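You operate a simulated robot arm through the tools that you are given. There is no shell and no other tool.

The job below is to be done with a simulated robot arm. You get a single attempt, and the scene is never put back.

Task
Wash the stained mug with soap and stand it on the dish rack.
Fine: one squirt into the mug; set the mixer knob to warm before you rinse; empty it into the sink; use the rack's flat side; tap off; spill nothing. Set down upright: grey mug. What is to be rubbed or washed off counts as gone when no trace of it is left.

The check looks at the end state, three seconds after you hand in, the way a careful person would. Anything else that was tipped, shoved, dropped, spilled or broken makes it a failure.

Robot
A 6-joint arm with a two-finger parallel gripper, fixed in place. Base frame: the origin is at the foot of the arm, x ahead of it, y to its left, z up. Readings come in m, rad, newtons and seconds.
With the tool pointing down near the work surface it reaches from about 0.32 to 0.7 m from the base axis. Its first joint turns from -2.897 to 2.897 rad. Payload 4.1 kg.
The TCP is the grasp point between the finger pads, 0.023 m short of the fingertips. In the tool frame z runs along the fingers and y along their closing line. The gripper opens to 0.094 m. The fingers are 0.038 m wide and 0.01 m thick; the gripper's body (0.054 by 0.096 m) begins 0.039 m behind the TCP.
Orientation is that of the tool frame in the base frame, as a unit quaternion [x, y, z, w]. With the fingers straight down and closing along the base's y, the tool's x points along the base's -x, its y along +y and its z along -z.

Tools
- The arm moves only by the tool play_rows. Its argument "targets" is a list that holds one entry, the list of rows, each a list of 7 numbers: the gripper command, from -1 (fully open) to 1 (shut), values between in proportion, then the shift along the tool's x, y, z in m, then the turn, a rotation vector about the tool's x, y, z in rad. In form: [[[hand, dx, dy, dz, ax, ay, az], ...]]. A call has 1 to 20 rows; each row shifts and turns the commanded pose from where the row before left it, along the tool's axes as they then stand. Each row takes 0.2 s and may step no farther than 0.05 m and 0.15 rad from the row before; otherwise, or with a gripper value out of range, the whole call is refused. Where a pose cannot be reached the arm comes as near as it can. A force on the tool above 40 N (or 10 N above the force at the start of the call, whichever is more), or a blocked arm, ends the call early, and 0.2 s more pass. The fingers move at their own pace (about 0.045 m/s each) and stop on an object; they squeeze with about 35 N. The grip force told is the motor's: it shows also when the fingers shut on nothing. Time passes only in rows, and 0.2 s behind the last, so rows that do not move let the fingers close. The reply holds the time, the measured pose of the TCP, the force on the tool along the base axes, the opening and the grip force, in the units named above and with some noise, with the torque about the TCP (base axes, N m) and any sound that the robot's microphone picked up.
- Cameras (640 x 400 px; columns grow to the right, rows downward): "scene" is fixed at [0.4101, -0.5124, 1.68]; the picture's right is [0.99, 0.12, 0.00], its down [0.06, -0.46, -0.89] and it looks along [-0.11, 0.88, -0.46] (base axes); focal length 339 px, centre (320, 200). "wrist" rides on the gripper at [0.086, 0.016, -0.074] in the tool frame; the picture's right is [-0.18, 0.98, 0.00], its down [-0.58, -0.11, -0.81] and it looks along [-0.79, -0.15, 0.59] (tool axes); focal length 243 px, centre (320, 200). There is no depth. A picture from a camera that has moved, and an enlarged one, comes with that camera's place and axes in the base frame and with its lens. The place of the scene camera against the robot may be out by one fixed shift of up to 0.025 m in any direction.
- snapshot(camera): a new picture of that camera. It takes no simulated time.
- slide_trunk(by): slides the trunk up (or, below 0, down) by that many m; the arm rides with it, the base frame stays. It gives what a move gives, with no picture.
- enlarge(camera, box): a new picture of the part [left, top, right, bottom] of that camera's present view, enlarged. It takes no simulated time.
- sign_off(): hands the job in; it is judged then, once.

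Places have to be worked out from the pictures, the camera data and where the tool is seen. Open the gripper and draw the arm clear of the work before you hand the job in, unless the task says otherwise.

The tools are called after "Call:" as a command line: name --argument value ..., lists and objects as JSON in quotes. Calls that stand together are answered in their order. play_rows: Moves the arm, as the interface text tells. Its arguments: {"type":"object","properties":{"targets":{"type":"array","items":{"type":"array","items":{"type":"array","items":{"type":"number"}}}}},"required":["targets"]} The other tools are called the same way: slide_trunk (by) slides the trunk up or down; snapshot (camera) takes a picture; enlarge (camera, box) takes an enlarged picture of a part of a camera's view; sign_off () hands the job in.

At the start:

```text
clock: 0.0
ee_pos: [0.143, 0.3065, 1.3284]
orientation: [0.0, 1.0, 0.0, 0.001]
ft_force: [0.4, 0.0, 0.1]
wrist_torque: [-0.01, -0.01, 0.03]
opening: 0.0938
gripper_force: 0.0
trunk travel left (down, up): [-0.525, 0.065]
```

scene: 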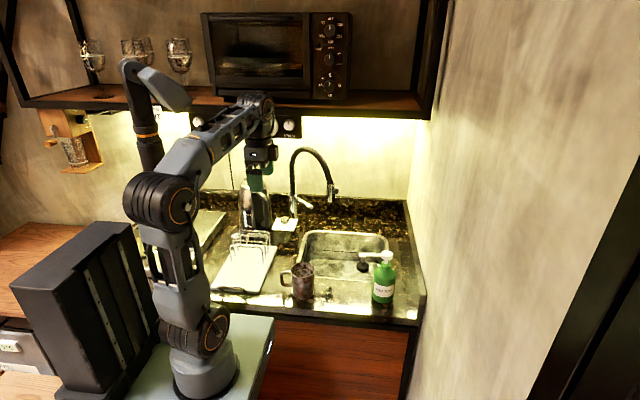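
wrist: 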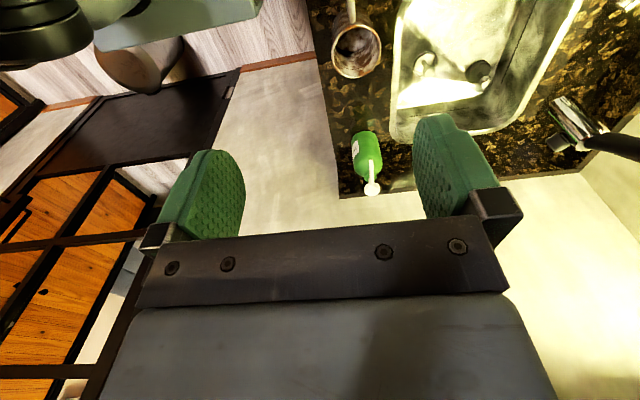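

I begin by looking closer at the sink area, the rack, the tap and the soap before moving anything.

Call:
enlarge --camera "scene" --box '[200, 120, 440, 330]'

Call:
enlarge --camera "scene" --box '[260, 130, 420, 230]'

Call:
enlarge --camera "scene" --box '[200, 220, 320, 310]'

Call:
enlarge --camera "wrist" --box '[300, 0, 640, 200]'

Call:
enlarge --camera "scene" --box '[0, 0, 440, 200]'

```text
1.90 times, centred on (320, 225) of scene
camera zoom: at [0.4101, -0.5124, 1.68], right [0.99, 0.12, 0.0], down [0.06, -0.46, -0.89], along [-0.11, 0.88, -0.46], focal length 646 px, centre (320, 152)
```

zoom: 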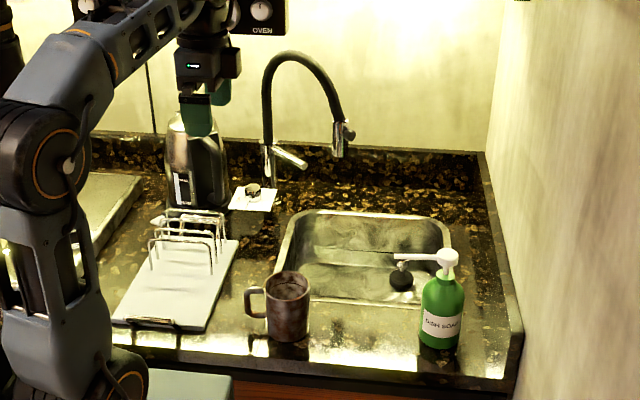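

```text
4.00 times, centred on (340, 180) of scene
camera zoom: at [0.4101, -0.5124, 1.68], right [0.99, 0.12, 0.0], down [0.06, -0.46, -0.89], along [-0.11, 0.88, -0.46], focal length 1356 px, centre (240, 280)
```

zoom: 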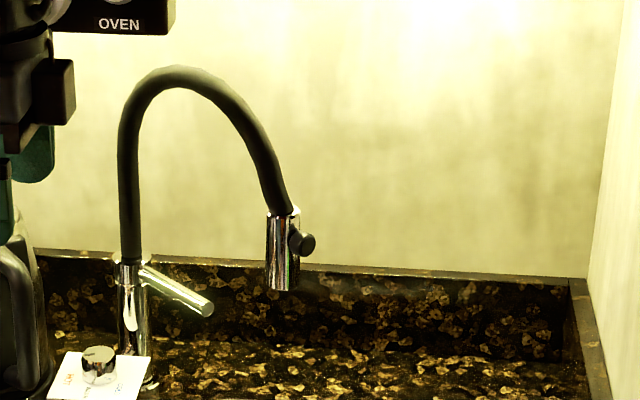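

```text
4.44 times, centred on (260, 265) of scene
camera zoom: at [0.4101, -0.5124, 1.68], right [0.99, 0.12, 0.0], down [0.06, -0.46, -0.89], along [-0.11, 0.88, -0.46], focal length 1507 px, centre (587, -89)
```

zoom: 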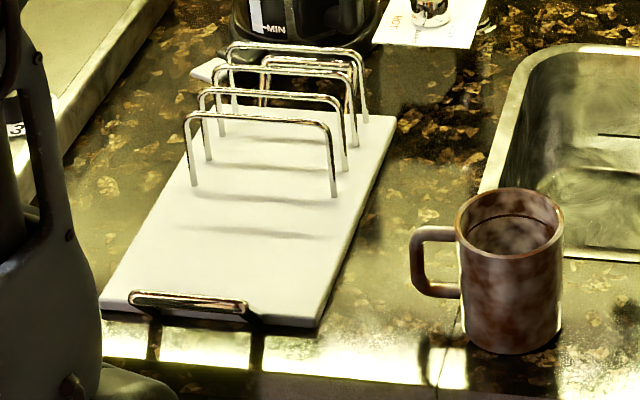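

```text
1.88 times, centred on (470, 100) of wrist
camera zoom: at [0.0582, 0.3228, 1.4043], right [0.18, 0.98, 0.0], down [0.58, -0.11, 0.81], along [0.79, -0.15, -0.59], focal length 457 px, centre (38, 388)
```

zoom: 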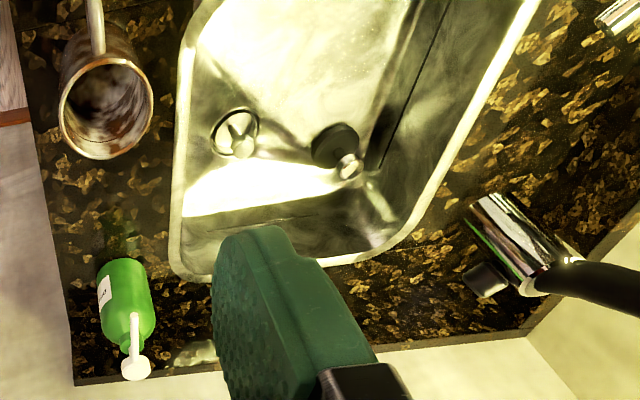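

```text
1.45 times, centred on (220, 100) of scene
camera zoom: at [0.4101, -0.5124, 1.68], right [0.99, 0.12, 0.0], down [0.06, -0.46, -0.89], along [-0.11, 0.88, -0.46], focal length 493 px, centre (466, 346)
```

zoom: 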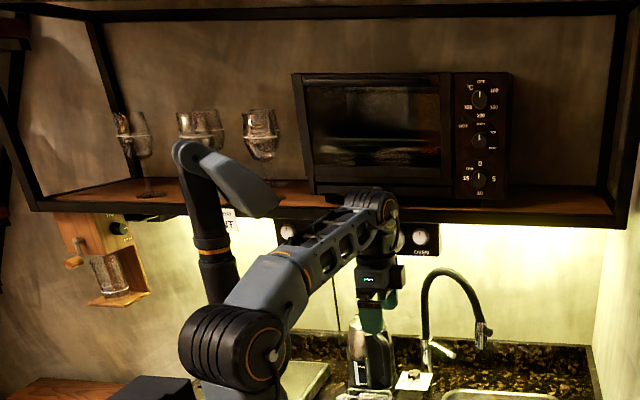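

The picture is clear: mug at about (0.25, 0.35), with its rim near z≈0.96, the soap pump to its right with the nozzle pointing at the mug, and the tap, lever and mixer knob at the back. I turn the tool in place so the wrist camera can look toward the back of the counter.

Call:
play_rows --targets '[[[-1, 0, 0, 0, 0, 0, -0.15], [-1, 0, 0, 0, 0, 0, -0.15], [-1, 0, 0, 0, 0, 0, -0.15], [-1, 0, 0, 0, 0, 0, -0.15], [-1, 0, 0, 0, 0, 0, -0.15]]]'

Call:
snapshot --camera "wrist"

```text
clock: 1.2
ee_pos: [0.1426, 0.3059, 1.3289]
orientation: [-0.367, 0.93, 0.0, 0.0]
ft_force: [0.0, 0.3, 0.4]
wrist_torque: [0.03, -0.02, 0.01]
opening: 0.0941
gripper_force: 0.2
trunk travel left (down, up): [-0.525, 0.065]
```

```text
taken
camera wrist: at [0.0705, 0.2596, 1.4043], right [-0.54, 0.84, 0.0], down [0.5, 0.32, 0.81], along [0.68, 0.43, -0.59], focal length 243 px, centre (320, 200)
```

wrist: 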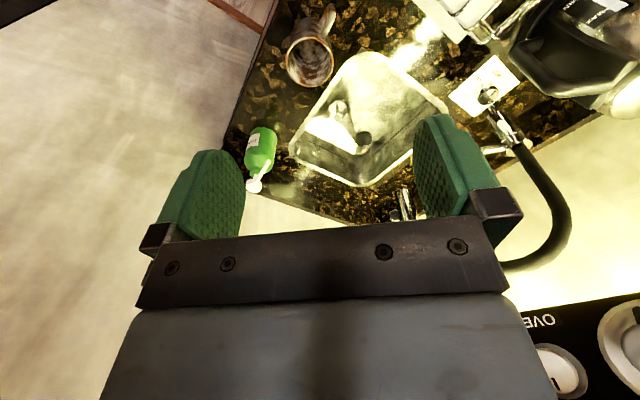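

The whole sink area now shows. I enlarge the knob card, the tap, and the sink.

Call:
enlarge --camera "wrist" --box '[430, 40, 590, 140]'

Call:
enlarge --camera "wrist" --box '[380, 100, 600, 240]'

Call:
enlarge --camera "wrist" --box '[220, 0, 460, 200]'

Call:
enlarge --camera "wrist" --box '[400, 0, 560, 80]'

```text
4.00 times, centred on (510, 90) of wrist
camera zoom: at [0.0705, 0.2596, 1.4043], right [-0.54, 0.84, 0.0], down [0.5, 0.32, 0.81], along [0.68, 0.43, -0.59], focal length 970 px, centre (-440, 640)
```

zoom: 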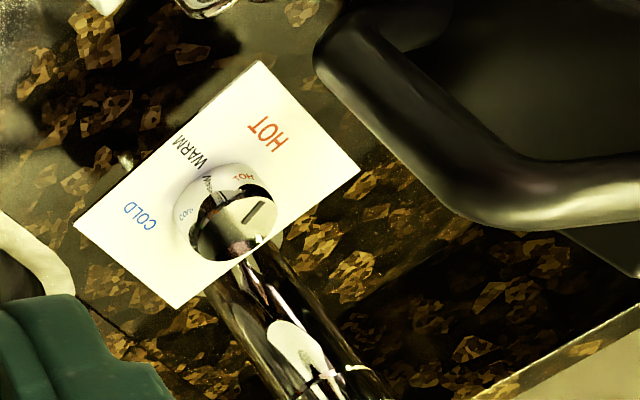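

```text
2.86 times, centred on (490, 170) of wrist
camera zoom: at [0.0705, 0.2596, 1.4043], right [-0.54, 0.84, 0.0], down [0.5, 0.32, 0.81], along [0.68, 0.43, -0.59], focal length 693 px, centre (-166, 286)
```

zoom: 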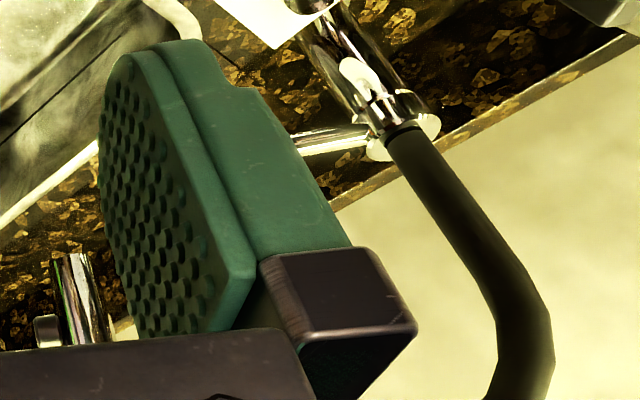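

```text
2.00 times, centred on (340, 100) of wrist
camera zoom: at [0.0705, 0.2596, 1.4043], right [-0.54, 0.84, 0.0], down [0.5, 0.32, 0.81], along [0.68, 0.43, -0.59], focal length 485 px, centre (280, 400)
```

zoom: 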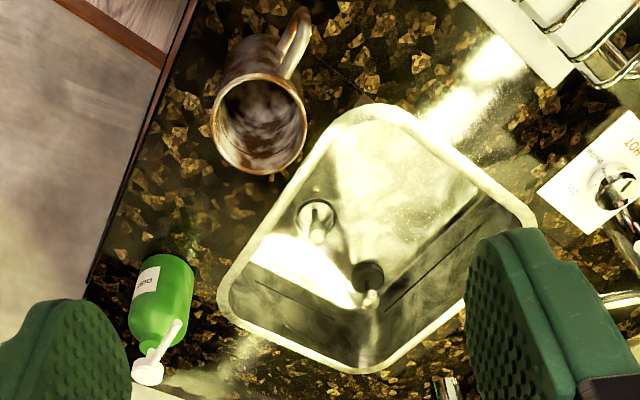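

```text
4.00 times, centred on (480, 40) of wrist
camera zoom: at [0.0705, 0.2596, 1.4043], right [-0.54, 0.84, 0.0], down [0.5, 0.32, 0.81], along [0.68, 0.43, -0.59], focal length 970 px, centre (-320, 840)
```

zoom: 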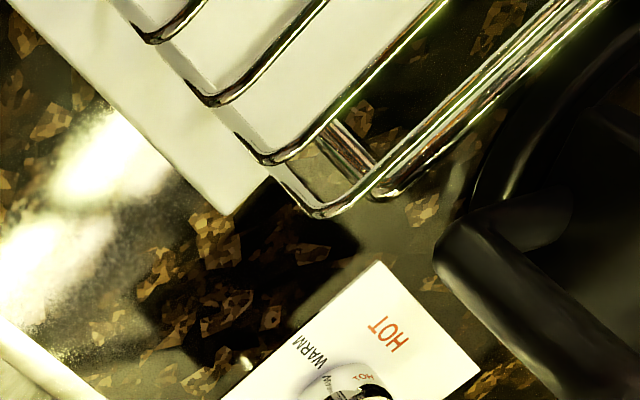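

The knob points to HOT at present, and the card reads COLD / WARM / HOT with WARM facing the front. I finish turning to face the back wall and go nearer for a good look at knob and tap lever.

Call:
play_rows --targets '[[[-1, 0, 0, 0, 0, 0, -0.15], [-1, 0, 0, 0, 0, 0, -0.15], [-1, 0, 0, 0, 0, 0, -0.15], [-1, 0, 0, 0, 0, 0, -0.15], [-1, 0, 0, 0, 0, 0, -0.15], [-1, 0, 0, 0, 0, 0, -0.0708], [-1, -0.04, 0, 0.02, 0, 0, 0], [-1, -0.04, 0, 0.02, 0, 0, 0], [-1, -0.03, 0, 0.02, 0, 0, 0]]]'

Call:
snapshot --camera "wrist"

Call:
snapshot --camera "scene"

```text
clock: 3.2
ee_pos: [0.144, 0.4167, 1.2707]
orientation: [0.707, -0.707, 0.0, 0.0]
ft_force: [-0.2, -0.4, -0.2]
wrist_torque: [0.01, 0.01, 0.0]
opening: 0.094
gripper_force: 0.1
trunk travel left (down, up): [-0.525, 0.065]
```

```text
taken
camera wrist: at [0.1298, 0.3296, 1.3454], right [-0.98, 0.18, 0.0], down [0.11, 0.58, 0.81], along [0.15, 0.79, -0.59], focal length 243 px, centre (320, 200)
```

wrist: 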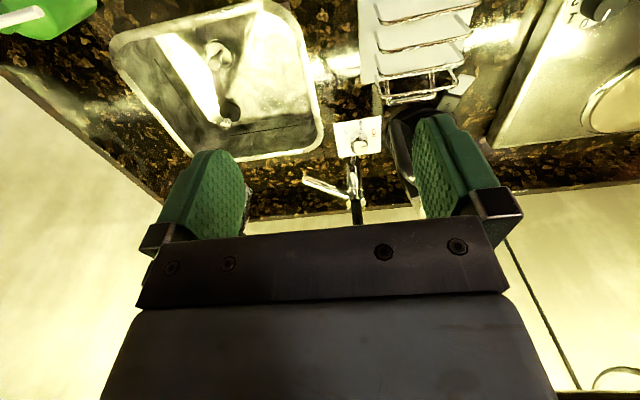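

```text
taken
```

scene: 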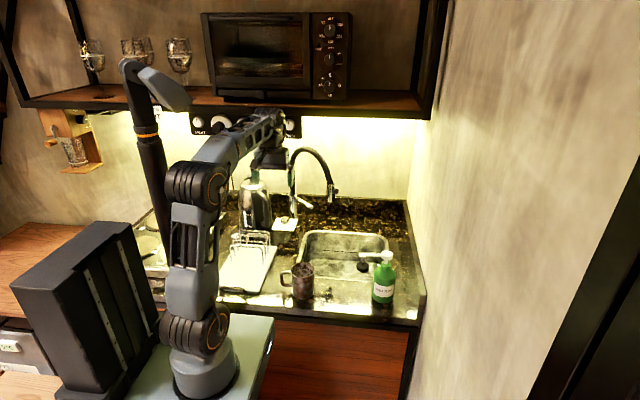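

Knob triangulates to roughly (0.11, 0.70). I enlarge the knob and lever region here.

Call:
enlarge --camera "wrist" --box '[290, 100, 430, 220]'

Call:
enlarge --camera "wrist" --box '[80, 0, 340, 180]'

Call:
enlarge --camera "scene" --box '[200, 130, 360, 250]'

```text
3.33 times, centred on (360, 160) of wrist
camera zoom: at [0.1298, 0.3296, 1.3454], right [-0.98, 0.18, 0.0], down [0.11, 0.58, 0.81], along [0.15, 0.79, -0.59], focal length 809 px, centre (187, 333)
```

zoom: 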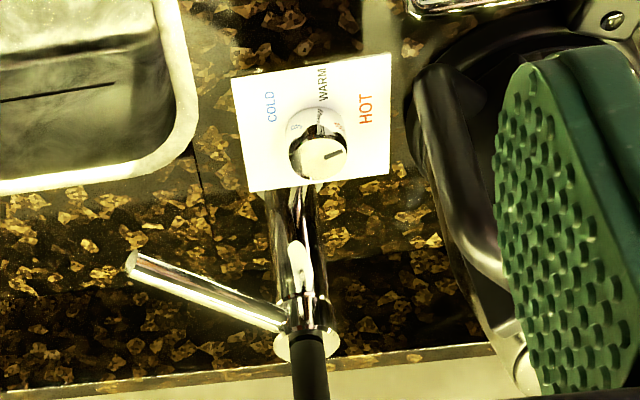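

```text
2.22 times, centred on (210, 90) of wrist
camera zoom: at [0.1298, 0.3296, 1.3454], right [-0.98, 0.18, 0.0], down [0.11, 0.58, 0.81], along [0.15, 0.79, -0.59], focal length 539 px, centre (564, 444)
```

zoom: 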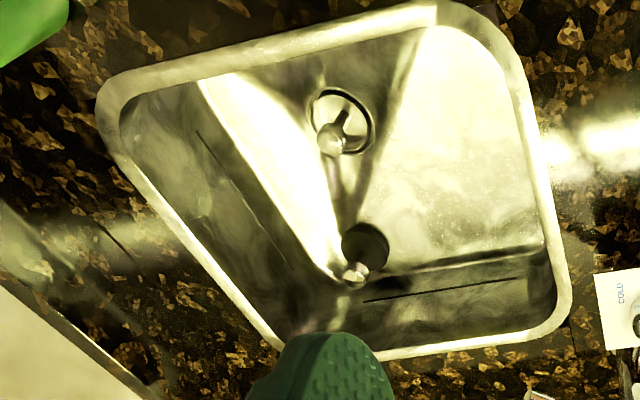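

```text
3.33 times, centred on (280, 190) of scene
camera zoom: at [0.4101, -0.5124, 1.68], right [0.99, 0.12, 0.0], down [0.06, -0.46, -0.89], along [-0.11, 0.88, -0.46], focal length 1130 px, centre (453, 233)
```

zoom: 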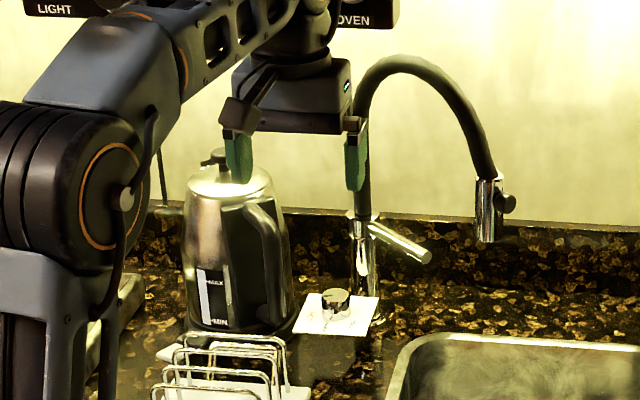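

The card is squared to the axes: COLD to the right (+x), WARM toward the front (−y), HOT to the left (−x). I move closer to read the pointer and lever accurately.

Call:
play_rows --targets '[[[-1, -0.028, 0.005, 0.035, 0, 0, 0], [-1, -0.028, 0.005, 0.035, 0, 0, 0], [-1, -0.028, 0.005, 0.035, 0, 0, 0], [-1, -0.028, 0.004, 0.035, 0, 0, 0], [-1, 0, 0, 0, 0, 0, 0]]]'

Call:
snapshot --camera "wrist"

Call:
enlarge --camera "wrist" --box '[240, 40, 440, 190]'

Call:
enlarge --camera "scene" --box '[220, 130, 380, 250]'

```text
clock: 4.4
ee_pos: [0.1243, 0.5294, 1.1304]
orientation: [-0.706, 0.708, -0.001, 0.0]
ft_force: [-1.1, 0.9, -0.4]
wrist_torque: [-0.02, 0.02, -0.02]
opening: 0.0939
gripper_force: 0.1
trunk travel left (down, up): [-0.525, 0.065]
```

```text
taken
camera wrist: at [0.1101, 0.4425, 1.2053], right [-0.98, 0.19, 0.0], down [0.11, 0.58, 0.81], along [0.15, 0.79, -0.59], focal length 243 px, centre (320, 200)
```

wrist: 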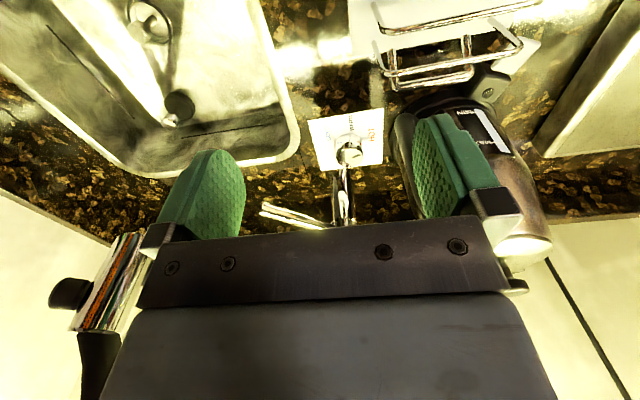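

```text
2.67 times, centred on (340, 115) of wrist
camera zoom: at [0.1101, 0.4425, 1.2053], right [-0.98, 0.19, 0.0], down [0.11, 0.58, 0.81], along [0.15, 0.79, -0.59], focal length 647 px, centre (267, 427)
```

zoom: 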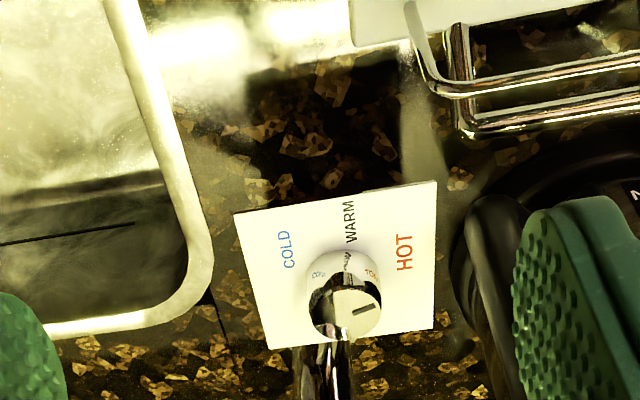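

```text
3.33 times, centred on (300, 190) of scene
camera zoom: at [0.4101, -0.5124, 1.68], right [0.99, 0.12, 0.0], down [0.06, -0.46, -0.89], along [-0.11, 0.88, -0.46], focal length 1130 px, centre (387, 233)
```

zoom: 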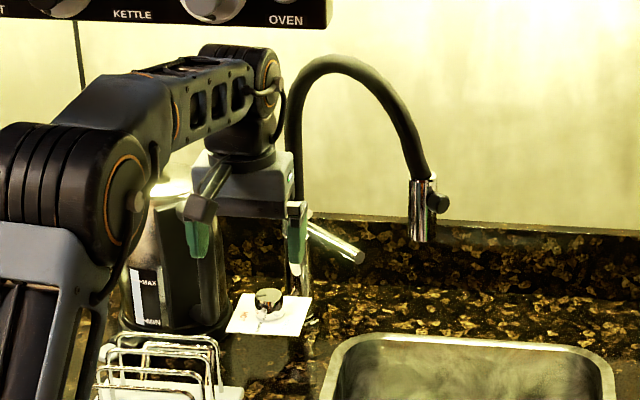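

I zoom on the gripper fingertips and the knob in the scene view, to calibrate the scene camera's shift against the known TCP.

Call:
enlarge --camera "scene" --box '[255, 170, 315, 215]'

Call:
enlarge --camera "scene" --box '[270, 205, 314, 238]'

```text
8.89 times, centred on (285, 192) of scene
camera zoom: at [0.4101, -0.5124, 1.68], right [0.99, 0.12, 0.0], down [0.06, -0.46, -0.89], along [-0.11, 0.88, -0.46], focal length 3014 px, centre (631, 267)
```

zoom: 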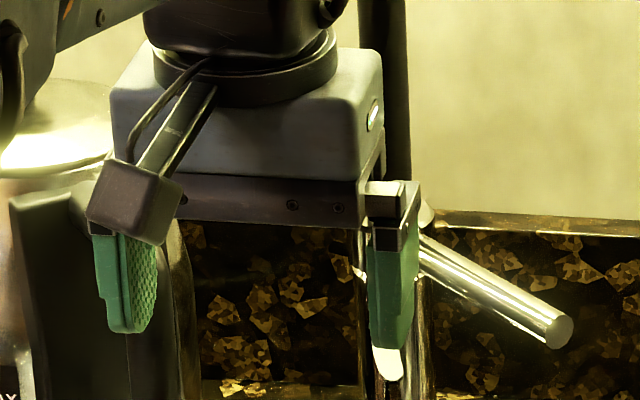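

```text
12.12 times, centred on (292, 222) of scene
camera zoom: at [0.4101, -0.5124, 1.68], right [0.99, 0.12, 0.0], down [0.06, -0.46, -0.89], along [-0.11, 0.88, -0.46], focal length 4110 px, centre (659, -61)
```

zoom: 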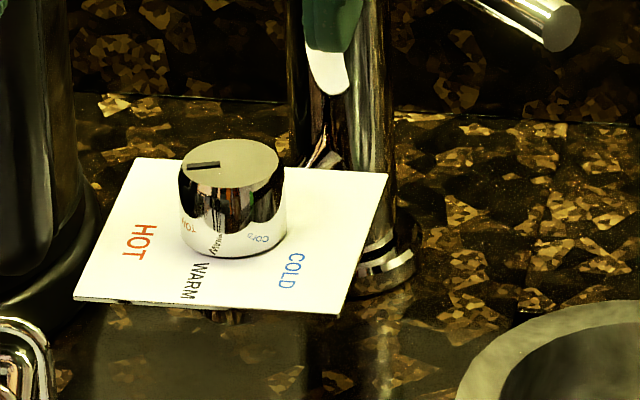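

The knob details are clear (pointer on HOT, about 60° from WARM), but depth is poorly conditioned. I back off level along −y by 0.12 m for a good parallax baseline.

Call:
play_rows --targets '[[[-1, 0.04, 0, 0, 0, 0, 0], [-1, 0.04, 0, 0, 0, 0, 0], [-1, 0.04, 0, 0, 0, 0, 0], [-1, 0, 0, 0, 0, 0, 0]]]'

Call:
snapshot --camera "wrist"

Call:
enlarge --camera "wrist" --box '[240, 100, 440, 225]'

Call:
enlarge --camera "wrist" --box '[0, 0, 320, 200]'

Call:
enlarge --camera "wrist" --box '[320, 0, 640, 200]'

```text
clock: 5.4
ee_pos: [0.1225, 0.4063, 1.1291]
orientation: [-0.707, 0.707, 0.001, -0.001]
ft_force: [-0.2, 0.1, -0.3]
wrist_torque: [0.0, -0.01, 0.0]
opening: 0.0942
gripper_force: 0.1
trunk travel left (down, up): [-0.525, 0.065]
```

```text
taken
camera wrist: at [0.1084, 0.3194, 1.2052], right [-0.98, 0.19, 0.0], down [0.11, 0.58, 0.81], along [0.15, 0.79, -0.59], focal length 243 px, centre (320, 200)
```

wrist: 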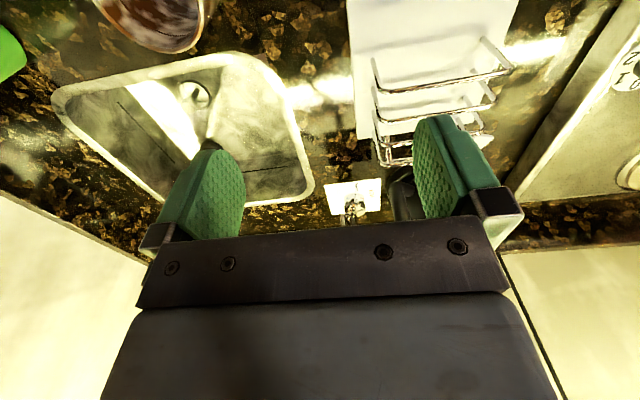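

```text
3.20 times, centred on (340, 162) of wrist
camera zoom: at [0.1084, 0.3194, 1.2052], right [-0.98, 0.19, 0.0], down [0.11, 0.58, 0.81], along [0.15, 0.79, -0.59], focal length 776 px, centre (256, 320)
```

zoom: 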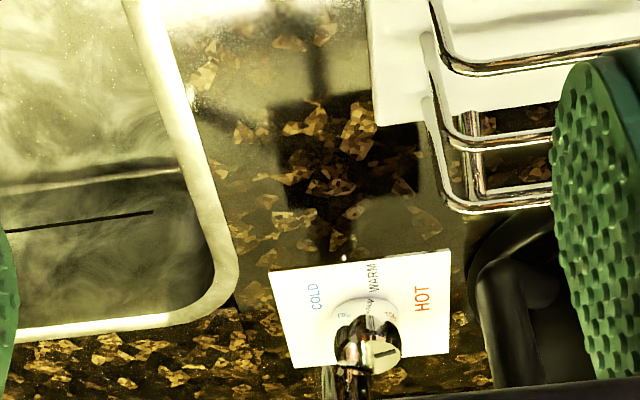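

```text
2.00 times, centred on (160, 100) of wrist
camera zoom: at [0.1084, 0.3194, 1.2052], right [-0.98, 0.19, 0.0], down [0.11, 0.58, 0.81], along [0.15, 0.79, -0.59], focal length 485 px, centre (640, 400)
```

zoom: 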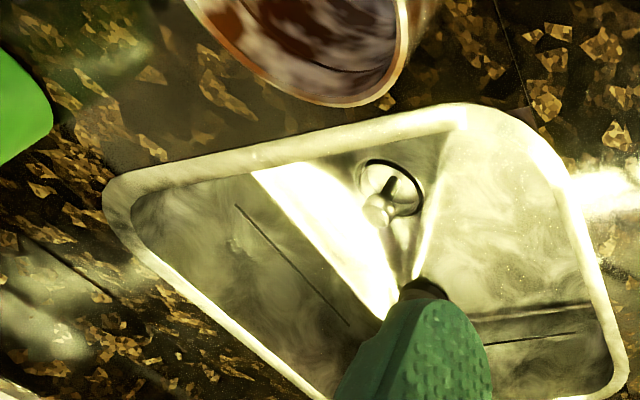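

```text
2.00 times, centred on (480, 100) of wrist
camera zoom: at [0.1084, 0.3194, 1.2052], right [-0.98, 0.19, 0.0], down [0.11, 0.58, 0.81], along [0.15, 0.79, -0.59], focal length 485 px, centre (0, 400)
```

zoom: 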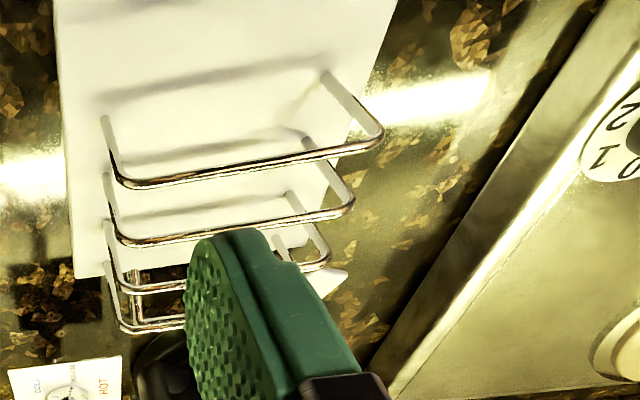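

Parallax now works: the mixer plate is raised on the tap column (plate z≈0.956, x 0.068–0.157, y 0.614–0.705), and the knob is centred near (0.112, 0.660) with its top at ≈0.982. I tilt the hand back (fingers forward-down) so it stays clear of the tap column, and half close the fingers.

Call:
play_rows --targets '[[[-0.28, 0, 0, 0, 0, -0.15, 0], [-0.28, 0, 0, 0, 0, -0.15, 0], [-0.28, 0, 0, 0, 0, -0.15, 0], [-0.28, 0, 0, 0, 0, -0.05, 0], [-0.28, 0, 0, 0, 0, 0, 0]]]'

Call:
snapshot --camera "wrist"

Call:
snapshot --camera "scene"

```text
clock: 6.6
ee_pos: [0.1239, 0.4092, 1.1294]
orientation: [-0.685, 0.685, 0.175, 0.176]
ft_force: [-0.5, -0.1, -0.2]
wrist_torque: [0.01, 0.0, 0.02]
opening: 0.0599
gripper_force: 0.1
trunk travel left (down, up): [-0.525, 0.065]
```

```text
taken
camera wrist: at [0.1095, 0.2963, 1.1537], right [-0.98, 0.16, 0.09], down [0.11, 0.12, 0.99], along [0.15, 0.98, -0.14], focal length 243 px, centre (320, 200)
```

wrist: 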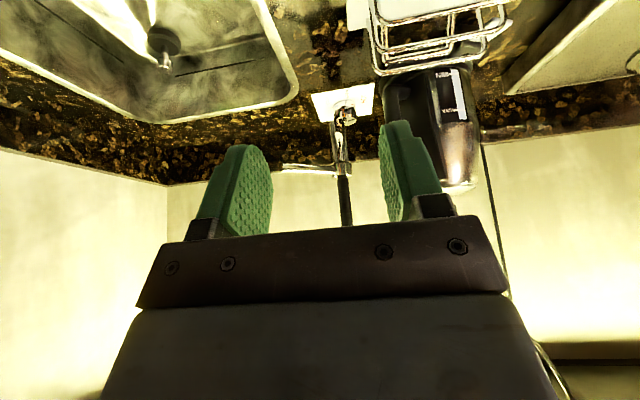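

```text
taken
```

scene: 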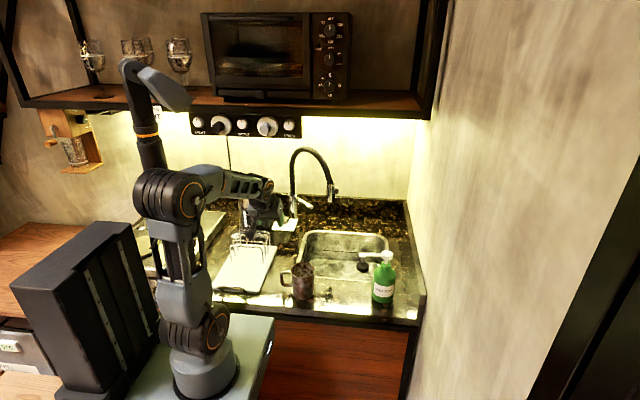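

The tilt works. Now I travel to a point just above and in front of the knob and look.

Call:
play_rows --targets '[[[-0.28, -0.02745, 0.0019, 0.03, 0, 0, 0], [-0.28, -0.02745, 0.0019, 0.03, 0, 0, 0], [-0.28, -0.02745, 0.0019, 0.03, 0, 0, 0], [-0.28, -0.02745, 0.0019, 0.03, 0, 0, 0], [-0.28, -0.02745, 0.0019, 0.03, 0, 0, 0], [-0.28, -0.02745, 0.0019, 0.03, 0, 0, 0], [-0.28, 0, 0, 0, 0, 0, 0]]]'

Call:
snapshot --camera "wrist"

Call:
enlarge --camera "scene" --box '[240, 160, 330, 240]'

```text
clock: 8.2
ee_pos: [0.1112, 0.6388, 1.0495]
orientation: [0.685, -0.685, -0.175, -0.175]
ft_force: [-0.2, -0.2, -0.1]
wrist_torque: [0.0, 0.08, 0.01]
opening: 0.0604
gripper_force: 0.1
trunk travel left (down, up): [-0.525, 0.065]
```

```text
taken
camera wrist: at [0.0981, 0.5271, 1.075], right [-0.98, 0.16, 0.09], down [0.11, 0.12, 0.99], along [0.15, 0.98, -0.14], focal length 243 px, centre (320, 200)
```

wrist: 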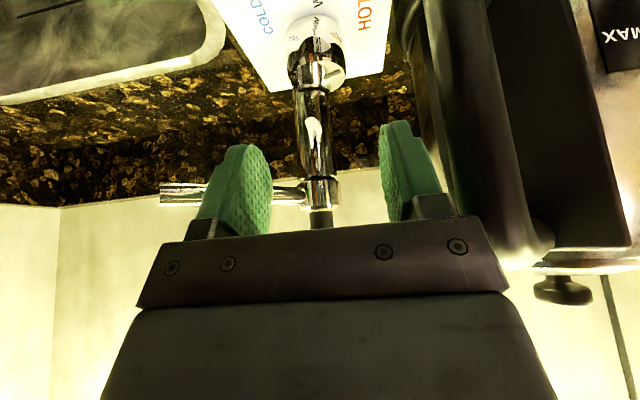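

```text
5.00 times, centred on (285, 200) of scene
camera zoom: at [0.4101, -0.5124, 1.68], right [0.99, 0.12, 0.0], down [0.06, -0.46, -0.89], along [-0.11, 0.88, -0.46], focal length 1695 px, centre (495, 200)
```

zoom: 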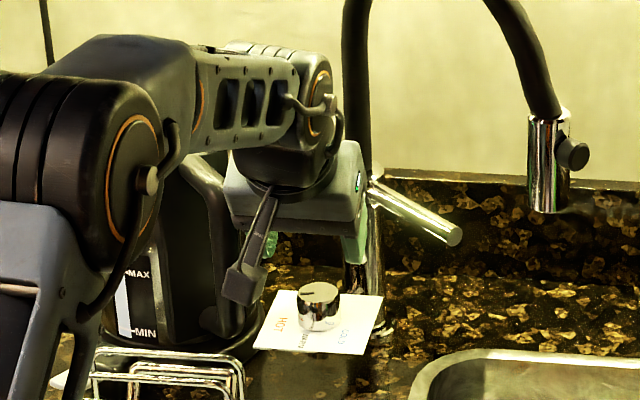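

The knob appears exactly where I predicted between the fingers, so my position for it is right. I descend around it without touching the plate.

Call:
play_rows --targets '[[[-0.28, 0.0044, 0, 0.0219, 0, 0, 0], [-0.28, 0.0044, 0, 0.0219, 0, 0, 0], [-0.28, 0.0043, 0, 0.022, 0, 0, 0], [-0.28, 0, 0, 0, 0, 0, 0]]]'

Call:
snapshot --camera "wrist"

Call:
enlarge --camera "scene" --box '[255, 190, 319, 238]'

```text
clock: 9.2
ee_pos: [0.1135, 0.6591, 0.9868]
orientation: [-0.685, 0.686, 0.175, 0.175]
ft_force: [0.6, -1.0, 0.2]
wrist_torque: [-0.03, -0.01, -0.02]
opening: 0.0601
gripper_force: 0.0
trunk travel left (down, up): [-0.525, 0.065]
```

```text
taken
camera wrist: at [0.0987, 0.5475, 1.0121], right [-0.98, 0.16, 0.09], down [0.11, 0.12, 0.99], along [0.15, 0.98, -0.14], focal length 243 px, centre (320, 200)
```

wrist: 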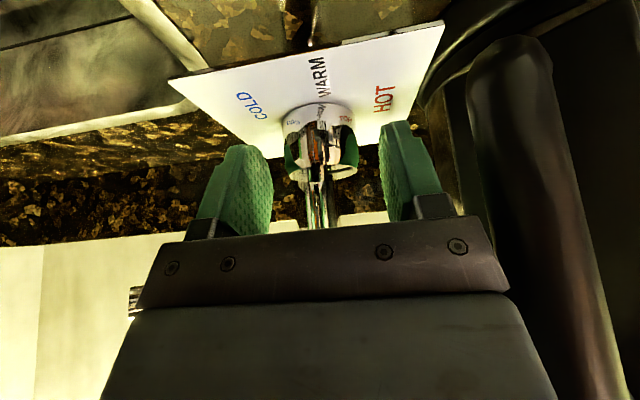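

```text
8.33 times, centred on (287, 214) of scene
camera zoom: at [0.4101, -0.5124, 1.68], right [0.99, 0.12, 0.0], down [0.06, -0.46, -0.89], along [-0.11, 0.88, -0.46], focal length 2825 px, centre (595, 83)
```

zoom: 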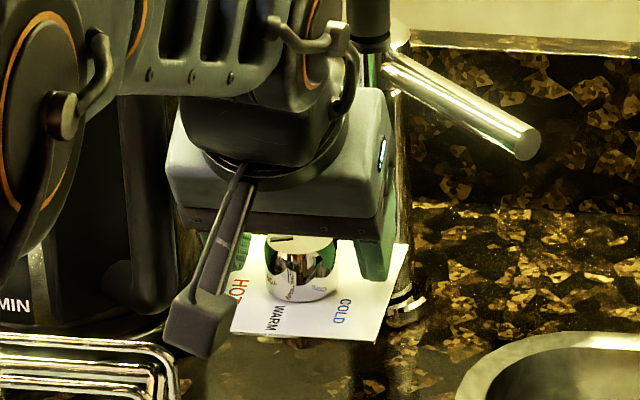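

The knob sits between the pads with clearance. I close on it.

Call:
play_rows --targets '[[[1, 0, 0, 0, 0, 0, 0], [1, 0, 0, 0, 0, 0, 0], [1, 0, 0, 0, 0, 0, 0], [1, 0, 0, 0, 0, 0, 0]]]'

```text
clock: 10.2
ee_pos: [0.1116, 0.6592, 0.9865]
orientation: [-0.685, 0.686, 0.174, 0.175]
ft_force: [-8.1, -0.9, -0.5]
wrist_torque: [0.2, 0.43, 0.08]
opening: 0.036
gripper_force: 45.0
trunk travel left (down, up): [-0.525, 0.065]
```

It grips at 0.036 m. I turn 30° counter-clockwise (from HOT towards WARM) about the vertical.

Call:
play_rows --targets '[[[1, 0, 0, 0, -0.0479, 0, -0.0878], [1, 0, 0, 0, -0.0479, 0, -0.0878], [1, 0, 0, 0, -0.0479, 0, -0.0878], [1, 0, 0, 0, -0.0479, 0, -0.0878], [1, 0, 0, 0, -0.0479, 0, -0.0878], [1, 0, 0, 0, 0, 0, 0]]]'

Call:
enlarge --camera "scene" --box '[255, 190, 319, 238]'

Call:
snapshot --camera "wrist"

```text
clock: 11.6
ee_pos: [0.1123, 0.6598, 0.987]
orientation: [0.833, -0.494, -0.213, -0.128]
ft_force: [-10.9, 2.9, 9.6]
wrist_torque: [-0.1, 1.09, 0.01]
opening: 0.0356
gripper_force: 44.9
trunk travel left (down, up): [-0.525, 0.065]
```

```text
8.33 times, centred on (287, 214) of scene
camera zoom: at [0.4101, -0.5124, 1.68], right [0.99, 0.12, 0.0], down [0.06, -0.46, -0.89], along [-0.11, 0.88, -0.46], focal length 2825 px, centre (595, 83)
```

zoom: 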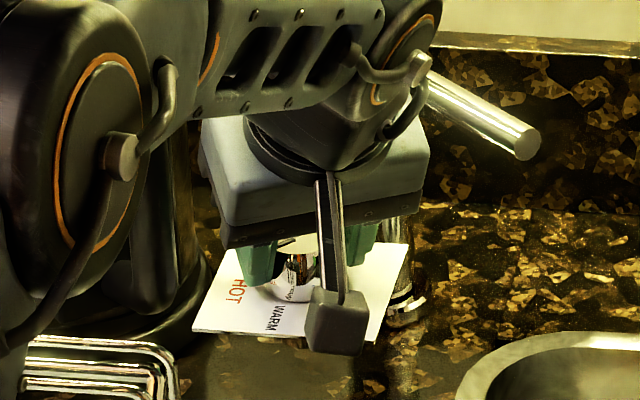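

```text
taken
camera wrist: at [0.1529, 0.5533, 1.0121], right [-0.94, -0.33, 0.09], down [0.04, 0.16, 0.99], along [-0.34, 0.93, -0.14], focal length 243 px, centre (320, 200)
```

wrist: 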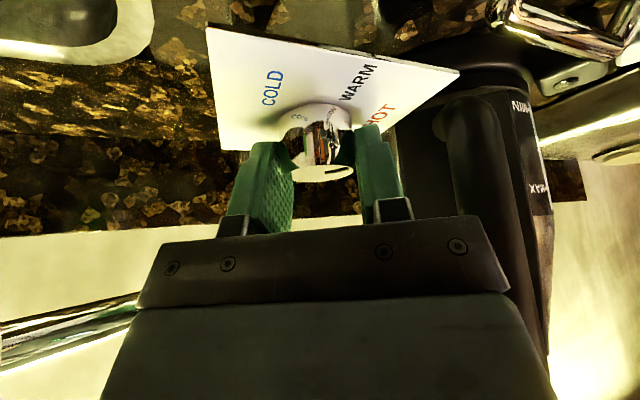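

The knob followed the hand. I open, turn back 30°, and check the pointer before the second half-turn.

Call:
play_rows --targets '[[[-0.28, 0, 0, 0, 0, 0, 0], [-0.28, 0, 0, 0, 0, 0, 0], [-0.28, 0, 0, 0, 0.0479, 0, 0.0878], [-0.28, 0, 0, 0, 0.0479, 0, 0.0878], [-0.28, 0, 0, 0, 0.0479, 0, 0.0878], [-0.28, 0, 0, 0, 0.0479, 0, 0.0878], [-0.28, 0, 0, 0, 0.0479, 0, 0.0878], [-0.28, 0, 0, 0, 0, 0, 0]]]'

Call:
enlarge --camera "scene" --box '[265, 205, 309, 238]'

Call:
enlarge --camera "wrist" --box '[220, 20, 420, 200]'

```text
clock: 13.4
ee_pos: [0.1134, 0.6596, 0.9851]
orientation: [-0.685, 0.686, 0.175, 0.175]
ft_force: [0.0, -0.5, 0.0]
wrist_torque: [0.01, 0.06, 0.04]
opening: 0.0603
gripper_force: 0.2
trunk travel left (down, up): [-0.525, 0.065]
```

```text
12.12 times, centred on (287, 222) of scene
camera zoom: at [0.4101, -0.5124, 1.68], right [0.99, 0.12, 0.0], down [0.06, -0.46, -0.89], along [-0.11, 0.88, -0.46], focal length 4110 px, centre (720, -61)
```

zoom: 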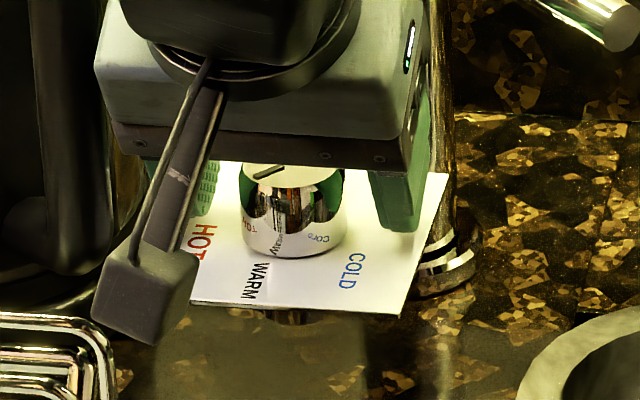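

```text
2.22 times, centred on (320, 110) of wrist
camera zoom: at [0.0985, 0.5473, 1.0105], right [-0.98, 0.16, 0.09], down [0.11, 0.12, 0.99], along [0.15, 0.98, -0.14], focal length 539 px, centre (320, 400)
```

zoom: 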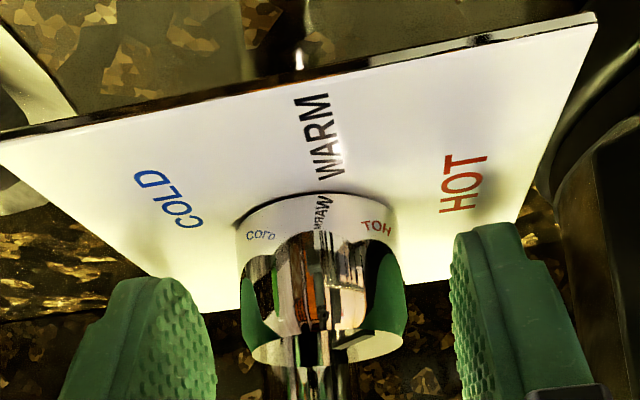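

The pointer has moved about 30°, as planned, and stands midway between HOT and WARM. I regrip and turn about 33° more.

Call:
play_rows --targets '[[[1, 0, 0, 0, 0, 0, 0], [1, 0, 0, 0, 0, 0, 0], [1, 0, 0, 0, 0, 0, 0], [1, 0, 0, 0, -0.0556, 0, -0.1018], [1, 0, 0, 0, -0.0556, 0, -0.1018], [1, 0, 0, 0, -0.0556, 0, -0.1018], [1, 0, 0, 0, -0.0556, 0, -0.1018], [1, 0, 0, 0, -0.0556, 0, -0.1018], [1, 0, 0, 0, 0, 0, 0], [-0.28, 0, 0, 0, 0, 0, 0], [-0.28, 0, 0, 0, 0, 0, 0], [-0.28, 0, 0, 0, 0, 0, 0]]]'

Call:
enlarge --camera "wrist" --box '[220, 20, 420, 200]'

Call:
enlarge --camera "scene" --box '[265, 205, 309, 238]'

```text
clock: 16.0
ee_pos: [0.1124, 0.6587, 0.9868]
orientation: [0.852, -0.462, -0.217, -0.118]
ft_force: [-0.2, -0.3, -0.3]
wrist_torque: [0.01, 0.0, 0.01]
opening: 0.06
gripper_force: 0.1
trunk travel left (down, up): [-0.525, 0.065]
```

```text
2.22 times, centred on (320, 110) of wrist
camera zoom: at [0.1624, 0.5568, 1.0108], right [-0.91, -0.4, 0.09], down [0.02, 0.16, 0.99], along [-0.41, 0.9, -0.14], focal length 539 px, centre (320, 400)
```

zoom: 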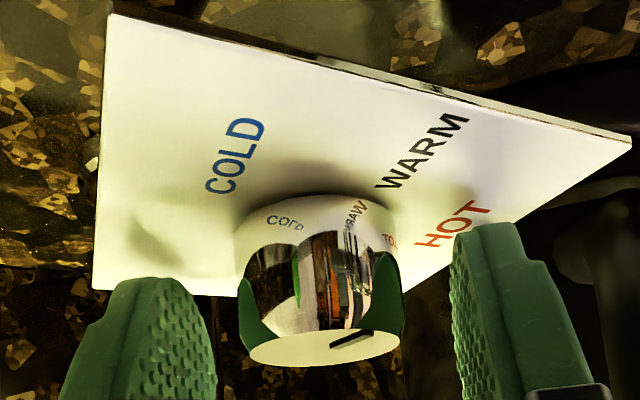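

```text
12.12 times, centred on (287, 222) of scene
camera zoom: at [0.4101, -0.5124, 1.68], right [0.99, 0.12, 0.0], down [0.06, -0.46, -0.89], along [-0.11, 0.88, -0.46], focal length 4110 px, centre (720, -61)
```

zoom: 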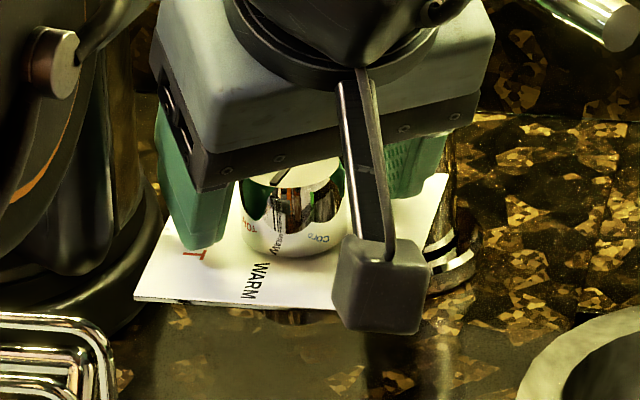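

The pointer looks aimed towards WARM. I lift clear and look from above without the hand in the way.

Call:
play_rows --targets '[[[-0.28, 0, 0, -0.03, 0, 0, 0], [-0.28, 0, 0, -0.04, 0, 0, 0], [-0.28, 0, 0, -0.04, 0.0556, 0, 0.1018], [-0.28, 0, 0, 0, 0.0556, 0, 0.1018], [-0.28, 0, 0, 0, 0.0556, 0, 0.1018], [-0.28, 0, 0, 0, 0.0556, 0, 0.1018], [-0.28, 0, 0, 0, 0.0556, 0, 0.1018], [-0.28, 0, 0, -0.04, 0, 0, 0], [-0.28, 0, 0, -0.04, 0, 0, 0]]]'

Call:
enlarge --camera "scene" --box '[265, 205, 309, 238]'

Call:
snapshot --camera "wrist"

```text
clock: 18.0
ee_pos: [0.1406, 0.5754, 1.1535]
orientation: [-0.685, 0.686, 0.175, 0.175]
ft_force: [-0.1, 0.5, 0.0]
wrist_torque: [0.01, 0.0, 0.01]
opening: 0.0603
gripper_force: 0.1
trunk travel left (down, up): [-0.525, 0.065]
```

```text
12.12 times, centred on (287, 222) of scene
camera zoom: at [0.4101, -0.5124, 1.68], right [0.99, 0.12, 0.0], down [0.06, -0.46, -0.89], along [-0.11, 0.88, -0.46], focal length 4110 px, centre (720, -61)
```

zoom: 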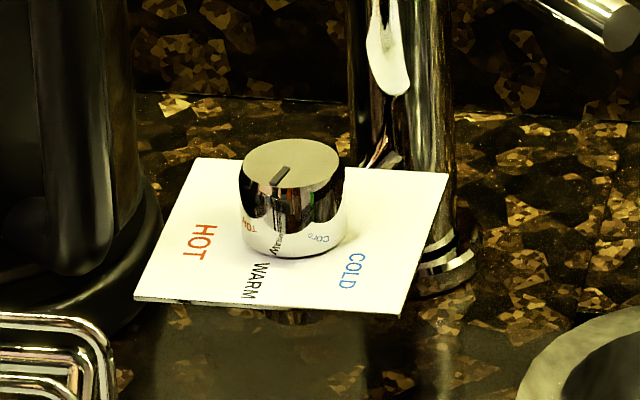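

```text
taken
camera wrist: at [0.1268, 0.4626, 1.1782], right [-0.98, 0.16, 0.09], down [0.11, 0.12, 0.99], along [0.15, 0.98, -0.14], focal length 243 px, centre (320, 200)
```

wrist: 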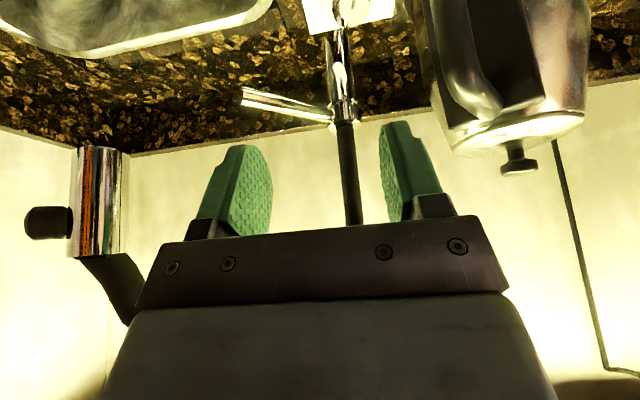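

The pointer stands on WARM. Next I back away, level the hand and turn to view the mug and soap bottle from close range.

Call:
play_rows --targets '[[[-1, 0.0303, 0.004, -0.028, 0, 0, 0], [-1, 0.0303, 0.004, -0.028, 0, 0, 0], [-1, 0.0303, 0.004, -0.028, 0, 0, 0], [-1, 0.0303, 0.004, -0.028, 0, 0, 0], [-1, 0.0303, 0.004, -0.028, 0, 0, 0], [-1, 0, 0, 0, 0, 0.15, 0], [-1, 0, 0, 0, 0, 0.15, 0], [-1, 0, 0, 0, 0, 0.15, 0], [-1, 0, 0, 0, 0, 0.05, 0], [-1, 0, 0, 0, 0, 0, 0.15], [-1, 0, 0, 0, 0, 0, 0.15], [-1, 0, 0, 0, 0, 0, 0.15], [-1, 0, 0, 0, 0, 0, 0.15], [-1, 0, 0, 0, 0, 0, 0.15], [-1, 0, 0, 0, 0, 0, 0.15], [-1, 0, 0, 0, 0, 0, 0.15], [-1, 0, 0, 0, 0, 0, 0.15], [-1, 0, 0, 0, 0, 0, 0.15], [-1, 0, 0, 0, 0, 0, 0.15], [-1, 0, 0, 0, 0, 0, 0.0708]]]'

Call:
snapshot --camera "wrist"

Call:
snapshot --camera "scene"

```text
clock: 22.2
ee_pos: [0.122, 0.3782, 1.2021]
orientation: [0.002, 1.0, 0.0, 0.0]
ft_force: [-0.1, 0.0, 0.1]
wrist_torque: [-0.01, -0.01, -0.03]
opening: 0.0938
gripper_force: 0.0
trunk travel left (down, up): [-0.525, 0.065]
```

```text
taken
camera wrist: at [0.037, 0.3939, 1.2776], right [0.19, 0.98, 0.0], down [0.58, -0.11, 0.81], along [0.79, -0.15, -0.59], focal length 243 px, centre (320, 200)
```

wrist: 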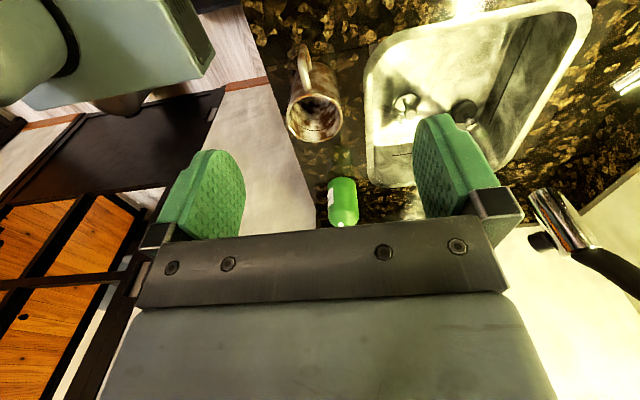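

```text
taken
```

scene: 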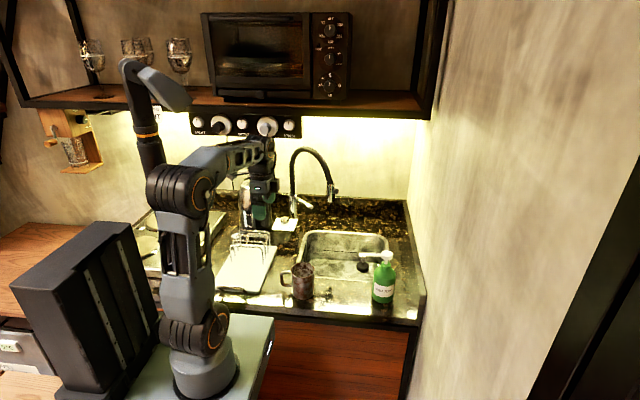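

I enlarge here, then step 0.08 m along +x for the parallax view of mug and bottle.

Call:
enlarge --camera "wrist" --box '[250, 20, 450, 230]'

Call:
play_rows --targets '[[[-1, -0.04, 0, 0, 0, 0, 0], [-1, -0.04, 0, 0, 0, 0, 0], [-1, 0, 0, 0, 0, 0, 0]]]'

Call:
enlarge --camera "wrist" --box '[250, 0, 450, 210]'

Call:
snapshot --camera "wrist"

Call:
enlarge --camera "scene" --box '[270, 235, 430, 325]'

```text
1.90 times, centred on (350, 125) of wrist
camera zoom: at [0.037, 0.3939, 1.2776], right [0.19, 0.98, 0.0], down [0.58, -0.11, 0.81], along [0.79, -0.15, -0.59], focal length 462 px, centre (263, 343)
```

zoom: 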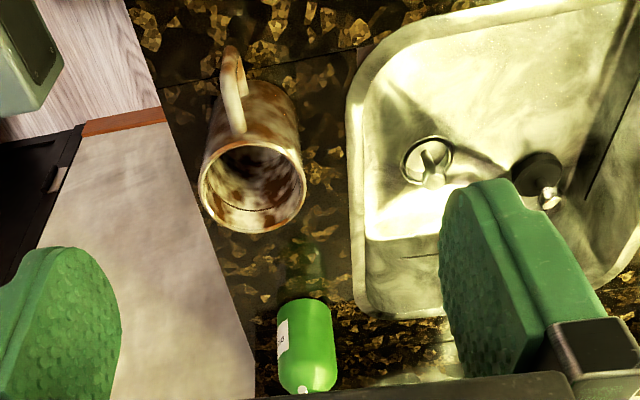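

```text
clock: 23.0
ee_pos: [0.2029, 0.3789, 1.2045]
orientation: [0.0, 1.0, 0.0, 0.0]
ft_force: [-0.2, 0.6, -0.2]
wrist_torque: [0.03, 0.01, 0.03]
opening: 0.0941
gripper_force: 0.0
trunk travel left (down, up): [-0.525, 0.065]
```

```text
1.90 times, centred on (350, 105) of wrist
camera zoom: at [0.1188, 0.3949, 1.2794], right [0.18, 0.98, 0.0], down [0.58, -0.11, 0.81], along [0.79, -0.15, -0.59], focal length 462 px, centre (263, 381)
```

zoom: 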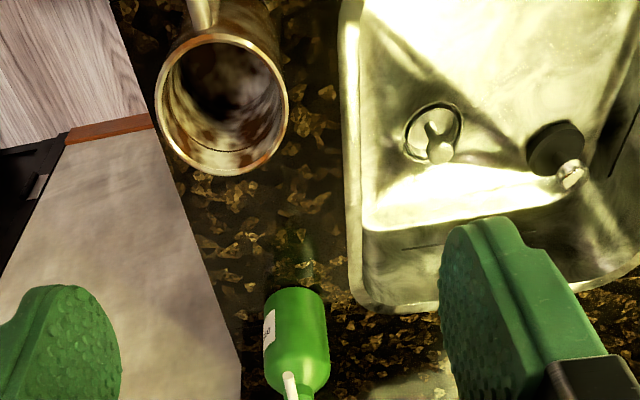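

```text
taken
camera wrist: at [0.1188, 0.3949, 1.2794], right [0.18, 0.98, 0.0], down [0.58, -0.11, 0.81], along [0.79, -0.15, -0.59], focal length 243 px, centre (320, 200)
```

wrist: 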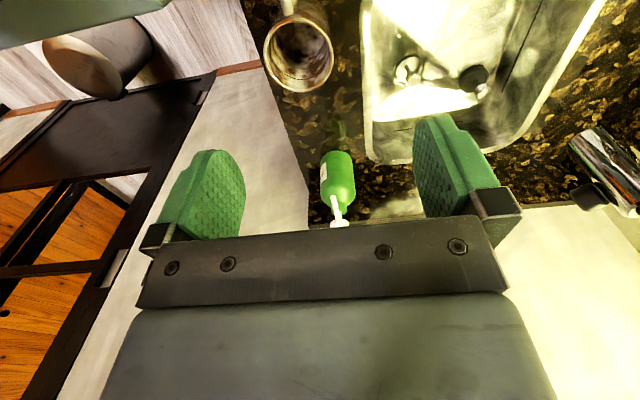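

```text
4.00 times, centred on (350, 280) of scene
camera zoom: at [0.4101, -0.5124, 1.68], right [0.99, 0.12, 0.0], down [0.06, -0.46, -0.89], along [-0.11, 0.88, -0.46], focal length 1356 px, centre (200, -120)
```

zoom: 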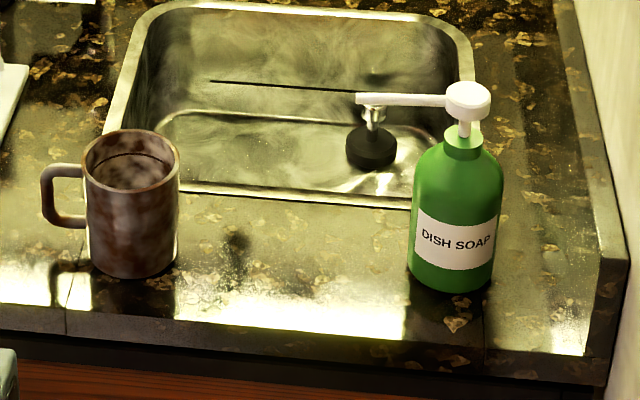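

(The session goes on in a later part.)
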